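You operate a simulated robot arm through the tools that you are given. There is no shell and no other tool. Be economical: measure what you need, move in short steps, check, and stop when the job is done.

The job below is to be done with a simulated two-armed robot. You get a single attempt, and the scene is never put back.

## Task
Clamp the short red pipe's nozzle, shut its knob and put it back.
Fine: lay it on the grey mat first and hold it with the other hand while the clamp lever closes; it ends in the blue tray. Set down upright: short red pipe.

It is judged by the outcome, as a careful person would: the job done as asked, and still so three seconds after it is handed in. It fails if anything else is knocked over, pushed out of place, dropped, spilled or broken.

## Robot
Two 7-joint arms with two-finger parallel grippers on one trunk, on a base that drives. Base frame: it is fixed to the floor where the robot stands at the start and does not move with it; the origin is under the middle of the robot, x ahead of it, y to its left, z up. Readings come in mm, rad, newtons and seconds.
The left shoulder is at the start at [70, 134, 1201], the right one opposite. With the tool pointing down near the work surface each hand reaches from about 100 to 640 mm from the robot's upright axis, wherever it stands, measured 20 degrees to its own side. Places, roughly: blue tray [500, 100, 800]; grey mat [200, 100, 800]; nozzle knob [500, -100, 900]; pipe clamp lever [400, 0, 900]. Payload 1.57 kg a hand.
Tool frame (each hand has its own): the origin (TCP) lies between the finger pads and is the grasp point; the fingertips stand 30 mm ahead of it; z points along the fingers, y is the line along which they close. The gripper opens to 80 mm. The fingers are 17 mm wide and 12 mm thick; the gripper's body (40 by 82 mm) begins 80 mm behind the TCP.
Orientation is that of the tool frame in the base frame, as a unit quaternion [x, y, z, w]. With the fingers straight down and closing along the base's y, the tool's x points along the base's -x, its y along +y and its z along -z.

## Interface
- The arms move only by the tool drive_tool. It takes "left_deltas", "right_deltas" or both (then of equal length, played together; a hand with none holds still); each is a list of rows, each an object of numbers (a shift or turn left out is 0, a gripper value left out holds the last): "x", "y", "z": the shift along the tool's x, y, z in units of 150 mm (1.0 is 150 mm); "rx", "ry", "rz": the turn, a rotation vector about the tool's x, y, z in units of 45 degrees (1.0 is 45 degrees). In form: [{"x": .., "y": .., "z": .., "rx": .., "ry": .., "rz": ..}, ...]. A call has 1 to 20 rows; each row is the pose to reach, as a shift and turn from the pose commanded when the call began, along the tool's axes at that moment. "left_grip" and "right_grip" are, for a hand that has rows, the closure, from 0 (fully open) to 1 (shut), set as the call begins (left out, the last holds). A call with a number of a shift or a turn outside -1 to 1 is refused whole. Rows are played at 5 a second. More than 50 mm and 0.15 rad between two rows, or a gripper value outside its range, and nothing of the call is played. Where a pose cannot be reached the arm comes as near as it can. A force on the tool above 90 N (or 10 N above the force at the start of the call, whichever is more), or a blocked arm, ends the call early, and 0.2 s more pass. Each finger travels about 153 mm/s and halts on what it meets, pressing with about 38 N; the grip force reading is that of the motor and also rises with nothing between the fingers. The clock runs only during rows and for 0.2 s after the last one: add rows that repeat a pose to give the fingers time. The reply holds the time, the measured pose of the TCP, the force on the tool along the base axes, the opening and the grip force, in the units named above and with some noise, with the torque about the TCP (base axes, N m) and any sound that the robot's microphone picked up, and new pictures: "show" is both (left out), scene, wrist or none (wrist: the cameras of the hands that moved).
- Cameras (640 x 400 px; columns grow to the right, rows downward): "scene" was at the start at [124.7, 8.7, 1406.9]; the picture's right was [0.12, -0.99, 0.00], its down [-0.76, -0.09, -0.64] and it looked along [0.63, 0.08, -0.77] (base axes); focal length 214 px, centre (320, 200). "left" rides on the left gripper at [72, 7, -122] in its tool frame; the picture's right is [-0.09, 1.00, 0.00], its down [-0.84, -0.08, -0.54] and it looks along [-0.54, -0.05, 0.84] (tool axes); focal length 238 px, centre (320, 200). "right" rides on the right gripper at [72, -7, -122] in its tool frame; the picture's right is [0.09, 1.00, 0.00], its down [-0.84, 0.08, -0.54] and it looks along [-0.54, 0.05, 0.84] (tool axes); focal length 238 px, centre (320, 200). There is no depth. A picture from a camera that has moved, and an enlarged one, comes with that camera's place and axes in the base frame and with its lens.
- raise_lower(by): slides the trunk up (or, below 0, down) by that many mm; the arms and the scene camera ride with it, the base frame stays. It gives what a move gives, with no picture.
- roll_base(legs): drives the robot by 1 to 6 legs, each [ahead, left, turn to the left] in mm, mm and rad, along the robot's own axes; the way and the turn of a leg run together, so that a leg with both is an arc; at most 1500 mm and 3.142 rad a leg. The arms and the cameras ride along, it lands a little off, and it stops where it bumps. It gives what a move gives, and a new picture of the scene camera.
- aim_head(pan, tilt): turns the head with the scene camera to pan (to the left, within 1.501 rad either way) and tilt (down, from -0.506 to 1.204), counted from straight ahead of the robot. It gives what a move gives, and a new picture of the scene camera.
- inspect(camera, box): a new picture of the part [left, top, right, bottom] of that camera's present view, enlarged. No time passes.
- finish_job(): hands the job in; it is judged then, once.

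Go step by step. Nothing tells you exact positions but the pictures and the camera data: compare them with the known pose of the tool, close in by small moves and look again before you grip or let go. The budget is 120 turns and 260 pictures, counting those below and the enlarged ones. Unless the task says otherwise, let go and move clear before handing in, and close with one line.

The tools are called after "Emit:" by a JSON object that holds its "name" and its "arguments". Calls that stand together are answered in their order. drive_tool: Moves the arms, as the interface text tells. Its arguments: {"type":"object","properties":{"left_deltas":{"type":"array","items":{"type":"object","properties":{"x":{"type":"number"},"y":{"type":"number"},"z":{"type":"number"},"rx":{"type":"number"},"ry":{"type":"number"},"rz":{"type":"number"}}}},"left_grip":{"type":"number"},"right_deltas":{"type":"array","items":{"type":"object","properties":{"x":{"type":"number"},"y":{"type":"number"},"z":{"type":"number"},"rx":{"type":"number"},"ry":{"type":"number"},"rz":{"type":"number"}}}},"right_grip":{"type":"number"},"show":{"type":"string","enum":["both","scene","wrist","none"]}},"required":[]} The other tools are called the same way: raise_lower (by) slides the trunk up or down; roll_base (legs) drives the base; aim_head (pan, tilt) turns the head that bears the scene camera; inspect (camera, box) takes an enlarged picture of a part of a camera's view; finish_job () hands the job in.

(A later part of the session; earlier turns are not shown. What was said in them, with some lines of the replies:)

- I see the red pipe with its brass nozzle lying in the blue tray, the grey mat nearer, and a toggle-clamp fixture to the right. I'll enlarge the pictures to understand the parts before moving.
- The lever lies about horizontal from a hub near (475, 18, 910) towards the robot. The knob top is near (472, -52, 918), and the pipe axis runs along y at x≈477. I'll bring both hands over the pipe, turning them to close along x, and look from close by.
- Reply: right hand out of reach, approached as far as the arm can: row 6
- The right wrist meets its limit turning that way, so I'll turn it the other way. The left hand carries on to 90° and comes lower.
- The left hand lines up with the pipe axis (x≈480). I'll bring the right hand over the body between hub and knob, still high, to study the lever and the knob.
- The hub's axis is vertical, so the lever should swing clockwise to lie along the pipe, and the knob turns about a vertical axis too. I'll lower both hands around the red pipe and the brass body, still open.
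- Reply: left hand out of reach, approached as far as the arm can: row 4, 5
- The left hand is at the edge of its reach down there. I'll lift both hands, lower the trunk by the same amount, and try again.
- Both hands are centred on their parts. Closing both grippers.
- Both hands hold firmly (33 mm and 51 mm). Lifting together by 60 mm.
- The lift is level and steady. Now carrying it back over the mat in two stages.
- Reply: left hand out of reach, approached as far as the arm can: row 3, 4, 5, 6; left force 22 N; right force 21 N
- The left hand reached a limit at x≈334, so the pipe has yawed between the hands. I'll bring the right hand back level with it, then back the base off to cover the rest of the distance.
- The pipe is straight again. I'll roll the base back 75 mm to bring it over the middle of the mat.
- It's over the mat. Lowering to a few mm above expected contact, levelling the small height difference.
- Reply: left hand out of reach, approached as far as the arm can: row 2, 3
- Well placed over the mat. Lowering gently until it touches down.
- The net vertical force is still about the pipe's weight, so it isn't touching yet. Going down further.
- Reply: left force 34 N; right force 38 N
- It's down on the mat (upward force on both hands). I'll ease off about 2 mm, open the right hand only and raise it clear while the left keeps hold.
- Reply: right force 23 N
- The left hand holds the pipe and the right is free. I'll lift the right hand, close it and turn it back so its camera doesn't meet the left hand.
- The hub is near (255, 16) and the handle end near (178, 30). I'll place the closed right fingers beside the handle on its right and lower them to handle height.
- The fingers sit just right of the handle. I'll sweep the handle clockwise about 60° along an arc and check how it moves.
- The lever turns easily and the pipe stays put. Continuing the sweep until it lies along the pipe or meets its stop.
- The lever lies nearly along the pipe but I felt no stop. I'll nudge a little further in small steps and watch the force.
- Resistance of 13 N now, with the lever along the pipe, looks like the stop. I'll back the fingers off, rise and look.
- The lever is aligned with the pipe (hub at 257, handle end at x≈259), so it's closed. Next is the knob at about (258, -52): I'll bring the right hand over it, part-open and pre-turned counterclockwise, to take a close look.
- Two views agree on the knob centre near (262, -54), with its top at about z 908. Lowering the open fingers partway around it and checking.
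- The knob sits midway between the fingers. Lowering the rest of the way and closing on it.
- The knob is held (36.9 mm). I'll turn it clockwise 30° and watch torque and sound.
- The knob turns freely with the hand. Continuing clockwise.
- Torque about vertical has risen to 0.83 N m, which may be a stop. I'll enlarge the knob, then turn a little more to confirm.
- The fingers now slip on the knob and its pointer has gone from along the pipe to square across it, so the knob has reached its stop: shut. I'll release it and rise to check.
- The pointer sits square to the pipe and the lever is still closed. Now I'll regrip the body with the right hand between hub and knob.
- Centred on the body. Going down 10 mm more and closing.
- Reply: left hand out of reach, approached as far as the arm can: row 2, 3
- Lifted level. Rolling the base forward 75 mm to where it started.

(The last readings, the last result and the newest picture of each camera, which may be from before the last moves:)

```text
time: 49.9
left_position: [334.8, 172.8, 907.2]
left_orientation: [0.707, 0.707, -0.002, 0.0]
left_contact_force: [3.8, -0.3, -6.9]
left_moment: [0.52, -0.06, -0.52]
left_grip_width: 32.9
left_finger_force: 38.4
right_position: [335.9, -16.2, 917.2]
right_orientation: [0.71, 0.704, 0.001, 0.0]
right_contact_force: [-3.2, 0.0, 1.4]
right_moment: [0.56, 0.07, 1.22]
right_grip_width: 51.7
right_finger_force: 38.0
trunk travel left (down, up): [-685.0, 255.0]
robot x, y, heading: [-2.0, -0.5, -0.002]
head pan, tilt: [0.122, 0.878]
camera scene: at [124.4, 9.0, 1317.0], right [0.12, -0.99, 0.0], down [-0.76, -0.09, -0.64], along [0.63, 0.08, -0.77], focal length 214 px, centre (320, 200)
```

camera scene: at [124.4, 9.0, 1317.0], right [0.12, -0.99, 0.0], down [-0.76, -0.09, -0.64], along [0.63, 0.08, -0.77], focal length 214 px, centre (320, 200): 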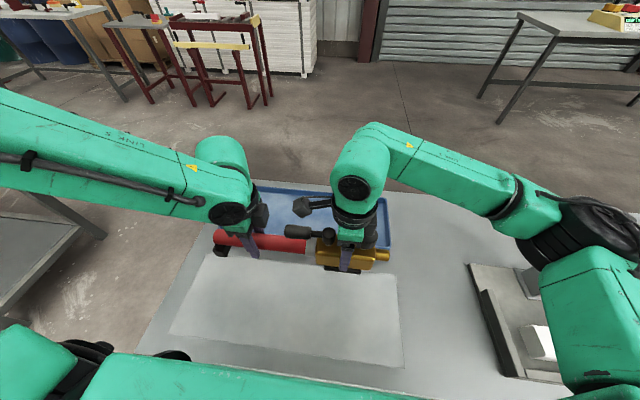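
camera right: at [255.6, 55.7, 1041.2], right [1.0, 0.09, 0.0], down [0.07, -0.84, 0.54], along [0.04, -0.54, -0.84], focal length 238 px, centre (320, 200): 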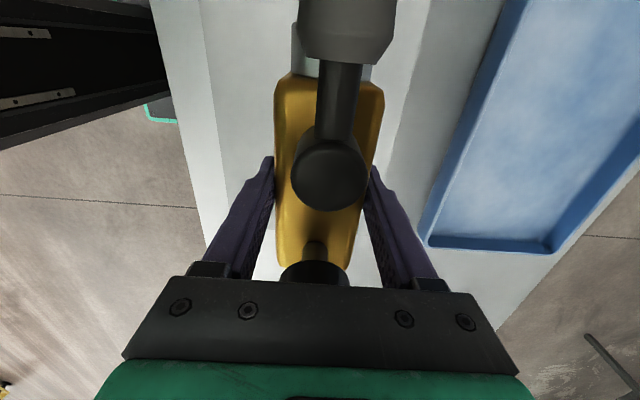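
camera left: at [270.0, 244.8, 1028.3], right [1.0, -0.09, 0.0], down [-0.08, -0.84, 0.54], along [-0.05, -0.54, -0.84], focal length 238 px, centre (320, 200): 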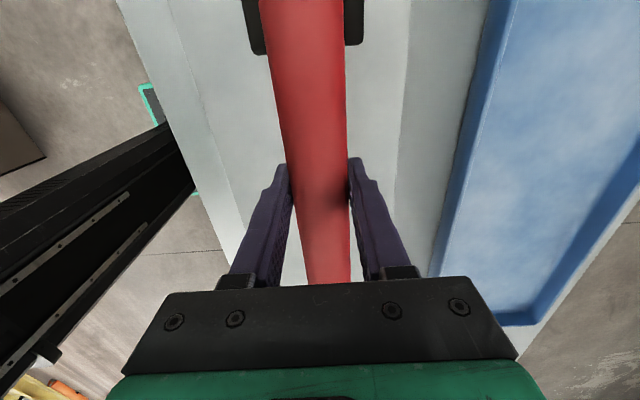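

Now moving both hands ahead 145 mm, over the tray.

Emit:
{"name": "drive_tool", "arguments": {"left_deltas": [{"y": 0.12}, {"y": 0.24}, {"y": 0.36}, {"y": 0.48}, {"y": 0.6}, {"y": 0.72}, {"y": 0.84}, {"y": 0.967}, {"y": 0.967}], "right_deltas": [{"y": 0.12, "x": 0.001}, {"y": 0.24, "x": 0.002}, {"y": 0.36, "x": 0.003}, {"y": 0.48, "x": 0.004}, {"y": 0.6, "x": 0.006}, {"y": 0.72, "x": 0.007}, {"y": 0.84, "x": 0.008}, {"y": 0.96, "x": 0.009}, {"y": 0.96, "x": 0.009}], "show": "both"}}

Emit:
{"name": "inspect", "arguments": {"camera": "scene", "box": [210, 160, 400, 270]}}

```text
time: 51.9
left_position: [480.4, 172.8, 906.2]
left_orientation: [0.707, 0.707, -0.002, -0.001]
left_contact_force: [-3.2, 0.9, -2.3]
left_moment: [0.09, -0.07, -0.64]
left_grip_width: 33.1
left_finger_force: 38.3
right_position: [481.1, -16.9, 917.7]
right_orientation: [0.709, 0.705, 0.0, 0.001]
right_contact_force: [3.0, -0.7, -2.7]
right_moment: [0.09, -0.03, 0.14]
right_grip_width: 51.7
right_finger_force: 37.5
trunk travel left (down, up): [-685.0, 255.0]
robot x, y, heading: [0.3, 2.0, -0.002]
head pan, tilt: [0.122, 0.878]
camera scene: at [125.2, 9.0, 1316.9], right [0.12, -0.99, 0.0], down [-0.76, -0.09, -0.64], along [0.63, 0.08, -0.77], focal length 214 px, centre (320, 200)
camera right: at [474.3, 56.2, 1040.5], right [1.0, 0.08, 0.0], down [0.07, -0.84, 0.54], along [0.05, -0.54, -0.84], focal length 238 px, centre (320, 200)
camera left: at [488.8, 245.0, 1028.0], right [1.0, -0.09, 0.0], down [-0.08, -0.84, 0.54], along [-0.05, -0.54, -0.84], focal length 238 px, centre (320, 200)
```

scene: 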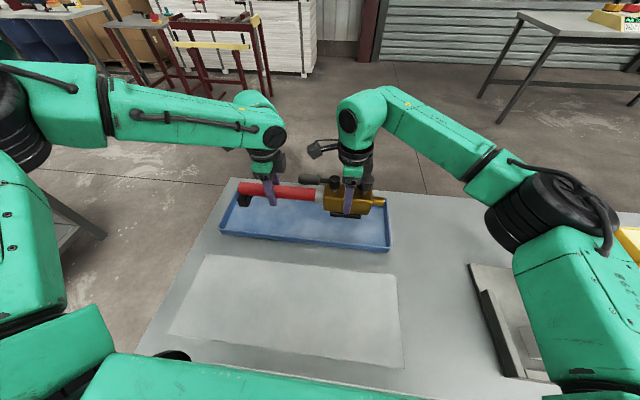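
right: 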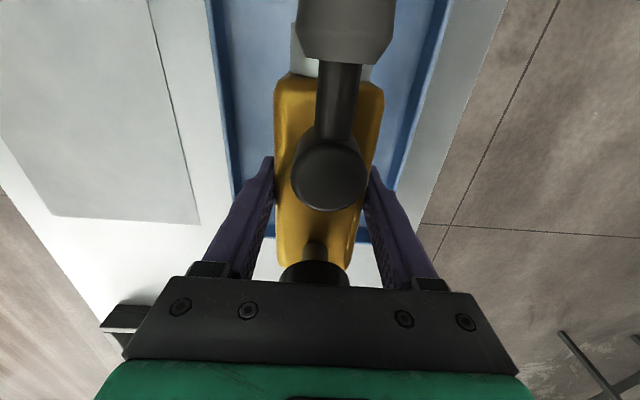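
left: 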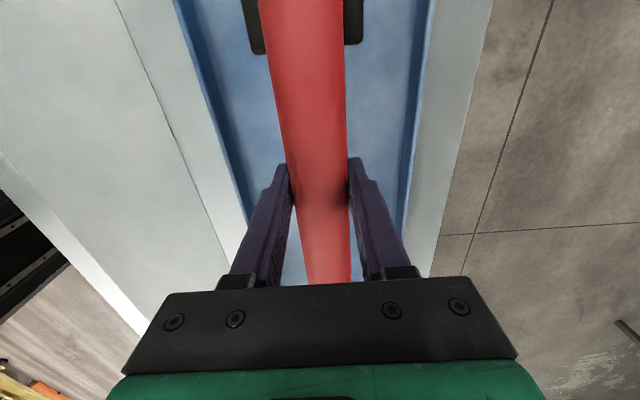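

```text
3.37 times, centred on (305, 215) of scene
camera zoom: at [125.2, 9.0, 1316.9], right [0.12, -0.99, 0.0], down [-0.76, -0.09, -0.64], along [0.63, 0.08, -0.77], focal length 722 px, centre (370, 150)
```

zoom: 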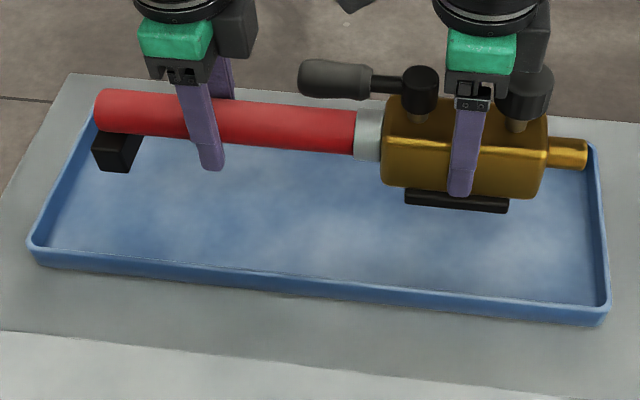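

It's back above its original spot in the tray. Lowering to just above the tray floor.

Emit:
{"name": "drive_tool", "arguments": {"left_deltas": [{"z": 0.08}, {"z": 0.16}, {"z": 0.24}, {"z": 0.32}, {"z": 0.32}], "right_deltas": [{"z": 0.08}, {"z": 0.16}, {"z": 0.24}, {"z": 0.32}, {"z": 0.32}], "show": "none"}}

Emit:
{"name": "drive_tool", "arguments": {"left_deltas": [{"z": 0.01}, {"z": 0.02}, {"z": 0.03}, {"z": 0.03}], "right_deltas": [{"z": 0.01}, {"z": 0.02}, {"z": 0.03}, {"z": 0.03}], "show": "none"}}

```text
time: 53.1
left_position: [481.3, 173.2, 858.1]
left_orientation: [0.707, 0.707, -0.001, 0.0]
left_contact_force: [-5.8, -0.2, 4.9]
left_moment: [-0.36, -0.03, -0.69]
left_grip_width: 32.9
left_finger_force: 38.4
right_position: [482.0, -17.1, 869.8]
right_orientation: [0.71, 0.704, -0.001, -0.001]
right_contact_force: [4.5, -0.1, -11.0]
right_moment: [-0.87, -0.04, -0.23]
right_grip_width: 51.8
right_finger_force: 37.9
trunk travel left (down, up): [-685.0, 255.0]
robot x, y, heading: [-1.4, -0.3, -0.002]
head pan, tilt: [0.122, 0.878]
```

```text
time: 54.1
left_position: [482.2, 172.3, 852.9]
left_orientation: [0.707, 0.707, -0.002, -0.001]
left_contact_force: [-6.5, 0.4, 4.6]
left_moment: [-0.47, 0.08, -0.89]
left_grip_width: 33.2
left_finger_force: 38.2
right_position: [481.0, -18.0, 864.5]
right_orientation: [0.71, 0.705, -0.001, 0.0]
right_contact_force: [6.6, 0.0, -11.7]
right_moment: [-0.99, -0.15, -0.29]
right_grip_width: 51.8
right_finger_force: 38.3
trunk travel left (down, up): [-685.0, 255.0]
robot x, y, heading: [-2.6, -1.3, -0.002]
head pan, tilt: [0.122, 0.878]
```

Net force still equals its weight, so it's not down yet. A few more small steps.

Emit:
{"name": "drive_tool", "arguments": {"left_deltas": [{"z": 0.007}, {"z": 0.014}, {"z": 0.02}, {"z": 0.02}], "right_deltas": [{"z": 0.007}, {"z": 0.014}, {"z": 0.02}, {"z": 0.02}], "show": "wrist"}}

Emit:
{"name": "inspect", "arguments": {"camera": "scene", "box": [210, 160, 400, 270]}}

```text
time: 55.1
left_position: [480.7, 172.9, 851.4]
left_orientation: [0.707, 0.707, -0.001, 0.0]
left_contact_force: [-4.4, 5.9, 16.2]
left_moment: [0.29, 0.11, -0.97]
left_grip_width: 33.3
left_finger_force: 37.6
right_position: [480.0, -15.5, 862.8]
right_orientation: [0.711, 0.704, 0.001, -0.001]
right_contact_force: [8.0, -3.4, -8.4]
right_moment: [0.0, 0.0, -0.87]
right_grip_width: 52.0
right_finger_force: 38.0
trunk travel left (down, up): [-685.0, 255.0]
robot x, y, heading: [1.8, -1.3, -0.004]
head pan, tilt: [0.122, 0.878]
camera right: at [473.3, 55.9, 986.4], right [1.0, 0.08, 0.0], down [0.07, -0.84, 0.54], along [0.05, -0.54, -0.84], focal length 238 px, centre (320, 200)
camera left: at [488.6, 244.7, 973.4], right [1.0, -0.09, 0.0], down [-0.08, -0.84, 0.54], along [-0.05, -0.54, -0.84], focal length 238 px, centre (320, 200)
```

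right: 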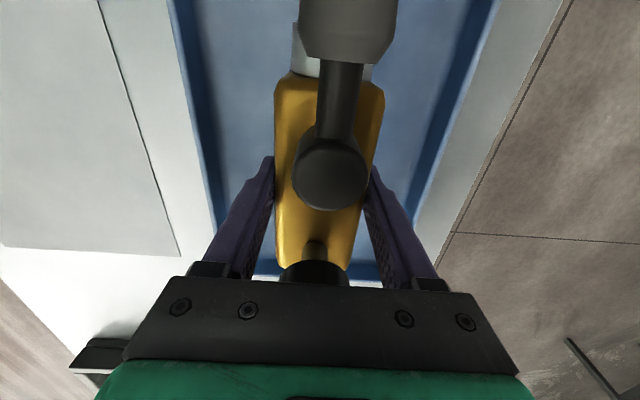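
left: 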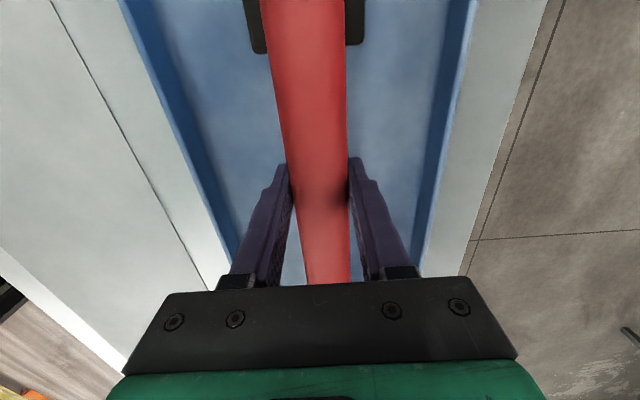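

```text
3.37 times, centred on (305, 215) of scene
camera zoom: at [124.8, 8.4, 1317.1], right [0.12, -0.99, 0.0], down [-0.76, -0.09, -0.64], along [0.63, 0.08, -0.77], focal length 722 px, centre (370, 150)
```

zoom: 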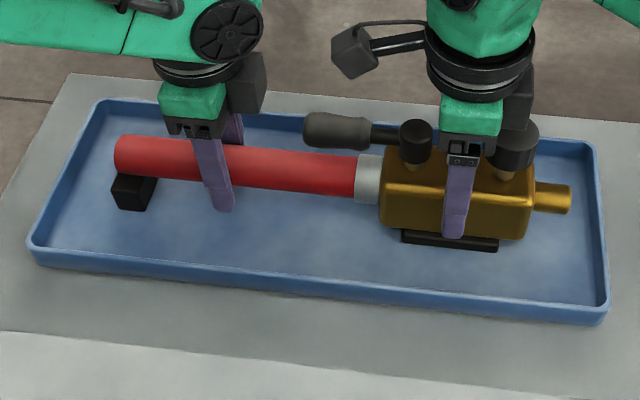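

The left foot is touching and the right is nearly down. One more small step with the right hand only.

Emit:
{"name": "drive_tool", "arguments": {"right_deltas": [{"z": 0.006}, {"z": 0.012}, {"z": 0.016}, {"z": 0.016}], "show": "none"}}

```text
time: 56.1
left_position: [480.4, 172.3, 851.9]
left_orientation: [0.707, 0.707, 0.001, 0.0]
left_contact_force: [3.6, 9.0, 1.0]
left_moment: [-0.03, 0.04, -0.2]
left_grip_width: 32.8
left_finger_force: 37.5
right_position: [478.8, -15.9, 861.9]
right_orientation: [0.71, 0.705, 0.003, 0.0]
right_contact_force: [7.3, -10.6, 31.0]
right_moment: [-0.17, 0.53, 0.59]
right_grip_width: 52.0
right_finger_force: 38.2
trunk travel left (down, up): [-685.0, 255.0]
robot x, y, heading: [1.3, 2.4, -0.004]
head pan, tilt: [0.122, 0.878]
```

Both feet are seated. Easing off and opening the right hand, then the left.

Emit:
{"name": "drive_tool", "arguments": {"right_deltas": [{"z": -0.012}, {"z": -0.012}], "show": "none"}}

Emit:
{"name": "drive_tool", "arguments": {"right_deltas": [{}, {}, {}], "right_grip": 0, "show": "none"}}

Emit:
{"name": "drive_tool", "arguments": {"left_deltas": [{}, {}, {}], "left_grip": 0, "show": "both"}}

```text
time: 56.7
left_position: [479.1, 171.4, 851.9]
left_orientation: [0.707, 0.707, 0.0, 0.0]
left_contact_force: [-1.8, 8.6, 6.8]
left_moment: [0.17, 0.04, -0.67]
left_grip_width: 32.9
left_finger_force: 38.4
right_position: [479.7, -16.4, 862.5]
right_orientation: [0.71, 0.705, 0.002, 0.001]
right_contact_force: [10.4, -5.9, 21.1]
right_moment: [0.88, 0.35, 0.09]
right_grip_width: 52.1
right_finger_force: 37.9
trunk travel left (down, up): [-685.0, 255.0]
robot x, y, heading: [1.7, -0.7, 0.003]
head pan, tilt: [0.122, 0.878]
```

```text
time: 57.5
left_position: [480.4, 173.0, 850.2]
left_orientation: [0.708, 0.706, 0.0, 0.001]
left_contact_force: [-2.8, 0.8, 6.8]
left_moment: [-0.49, 0.03, -0.15]
left_grip_width: 33.1
left_finger_force: 38.1
right_position: [478.2, -16.6, 861.8]
right_orientation: [0.709, 0.705, 0.001, 0.0]
right_contact_force: [0.0, 0.0, -0.5]
right_moment: [-0.01, -0.02, -0.02]
right_grip_width: 80.2
right_finger_force: 0.1
trunk travel left (down, up): [-685.0, 255.0]
robot x, y, heading: [0.7, -0.1, -0.0]
head pan, tilt: [0.122, 0.878]
```

```text
time: 58.3
left_position: [480.9, 173.1, 850.4]
left_orientation: [0.707, 0.707, -0.001, 0.0]
left_contact_force: [-0.1, 0.2, -0.7]
left_moment: [0.0, 0.02, 0.0]
left_grip_width: 80.0
left_finger_force: 0.0
right_position: [481.4, -15.6, 862.7]
right_orientation: [0.71, 0.704, 0.001, 0.0]
right_contact_force: [0.0, -0.5, -0.6]
right_moment: [-0.04, 0.02, -0.01]
right_grip_width: 79.7
right_finger_force: 0.0
trunk travel left (down, up): [-685.0, 255.0]
robot x, y, heading: [2.9, -1.5, 0.002]
head pan, tilt: [0.122, 0.878]
camera scene: at [125.4, 8.9, 1316.8], right [0.12, -0.99, 0.0], down [-0.76, -0.09, -0.64], along [0.63, 0.08, -0.77], focal length 214 px, centre (320, 200)
camera left: at [488.7, 244.8, 972.2], right [1.0, -0.09, 0.0], down [-0.08, -0.84, 0.54], along [-0.05, -0.54, -0.84], focal length 238 px, centre (320, 200)
```

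scene: 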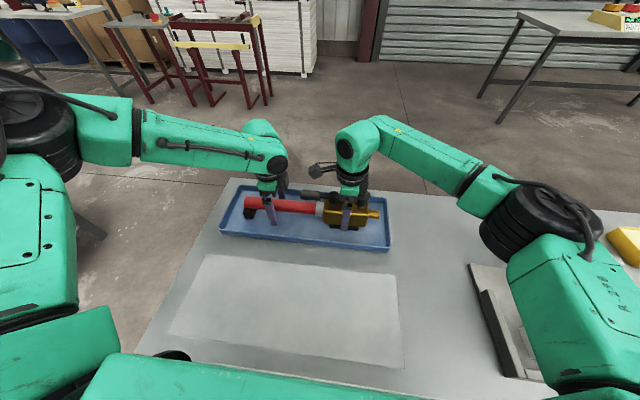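
left: 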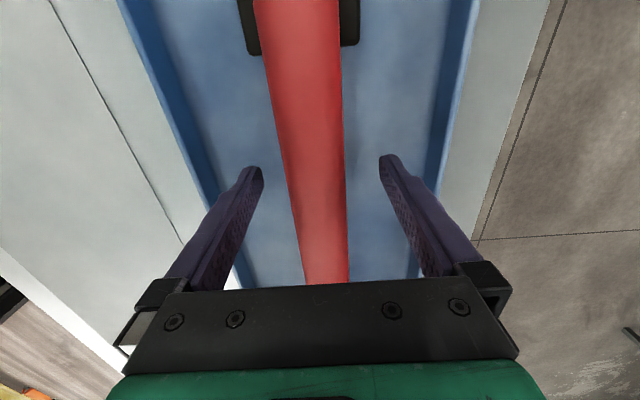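

Both hands have let go and the pipe is in the tray. Raising both straight up and checking.

Emit:
{"name": "drive_tool", "arguments": {"left_deltas": [{"z": -0.2}, {"z": -0.4}, {"z": -0.6}, {"z": -0.8}, {"z": -1.0}, {"z": -1.0}], "right_deltas": [{"z": -0.2}, {"z": -0.4}, {"z": -0.6}, {"z": -0.8}, {"z": -1.0}, {"z": -1.0}], "show": "both"}}

Emit:
{"name": "inspect", "arguments": {"camera": "scene", "box": [210, 160, 400, 270]}}

```text
time: 59.7
left_position: [481.7, 173.6, 1001.1]
left_orientation: [0.707, 0.707, -0.002, -0.001]
left_contact_force: [0.3, -0.4, 0.7]
left_moment: [-0.02, -0.01, -0.01]
left_grip_width: 80.0
left_finger_force: 0.0
right_position: [479.1, -14.5, 1012.8]
right_orientation: [0.71, 0.704, 0.0, -0.001]
right_contact_force: [-0.3, 0.6, 0.4]
right_moment: [0.01, 0.02, 0.03]
right_grip_width: 79.9
right_finger_force: 0.1
trunk travel left (down, up): [-685.0, 255.0]
robot x, y, heading: [3.7, 4.8, 0.001]
head pan, tilt: [0.122, 0.878]
camera scene: at [125.6, 9.0, 1316.8], right [0.12, -0.99, 0.0], down [-0.76, -0.09, -0.64], along [0.63, 0.08, -0.77], focal length 214 px, centre (320, 200)
camera right: at [473.9, 57.2, 1135.6], right [1.0, 0.09, 0.0], down [0.07, -0.84, 0.54], along [0.05, -0.54, -0.84], focal length 238 px, centre (320, 200)
camera left: at [489.2, 245.5, 1122.5], right [1.0, -0.09, 0.0], down [-0.08, -0.84, 0.54], along [-0.05, -0.54, -0.84], focal length 238 px, centre (320, 200)
```

scene: 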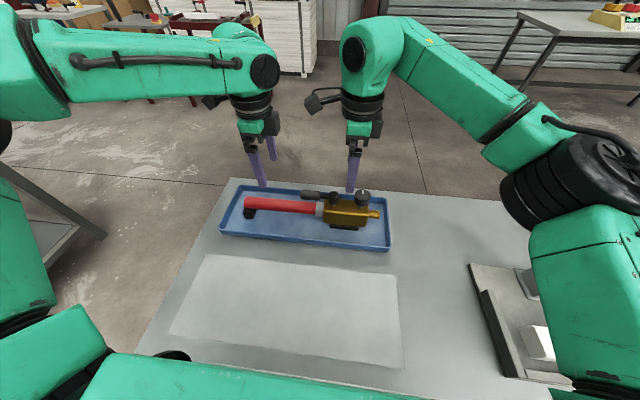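
right: 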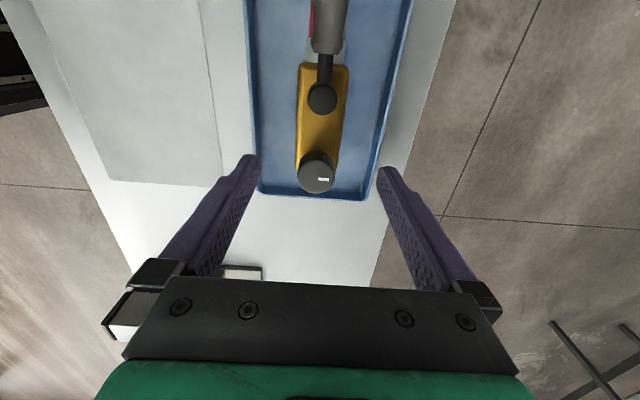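
left: 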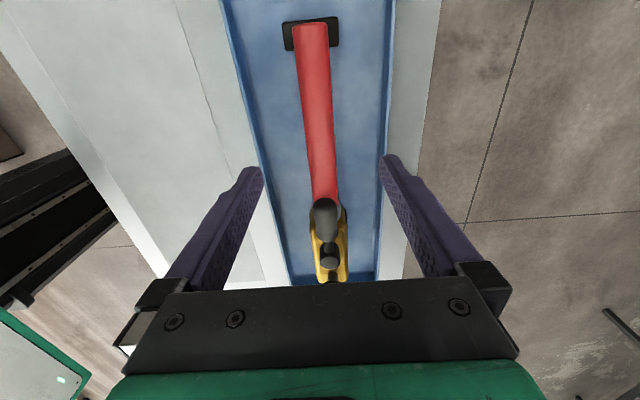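

```text
3.37 times, centred on (305, 215) of scene
camera zoom: at [125.6, 9.0, 1316.8], right [0.12, -0.99, 0.0], down [-0.76, -0.09, -0.64], along [0.63, 0.08, -0.77], focal length 722 px, centre (370, 150)
```

zoom: 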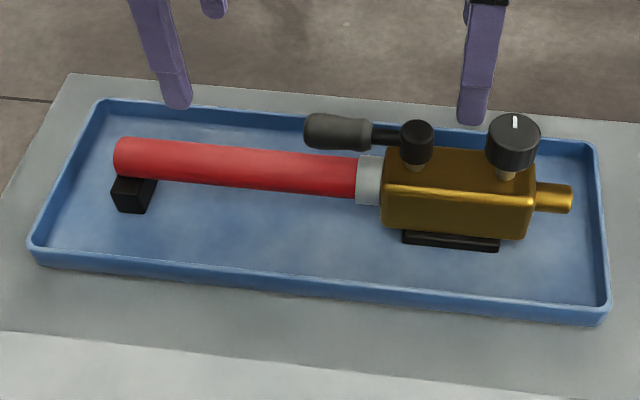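

The pipe stands upright on both feet in the blue tray, the lever closed along it and the knob pointer square across. Both hands are clear and nothing else has moved, so I'm handing in.

Emit:
{"name": "finish_job", "arguments": {}}

```text
The job is handed in.
```

The job is handed in: I closed the short red pipe's clamp lever on the grey mat with the left hand holding it, turned the knob clockwise to its stop, and set the pipe back upright in the blue tray.
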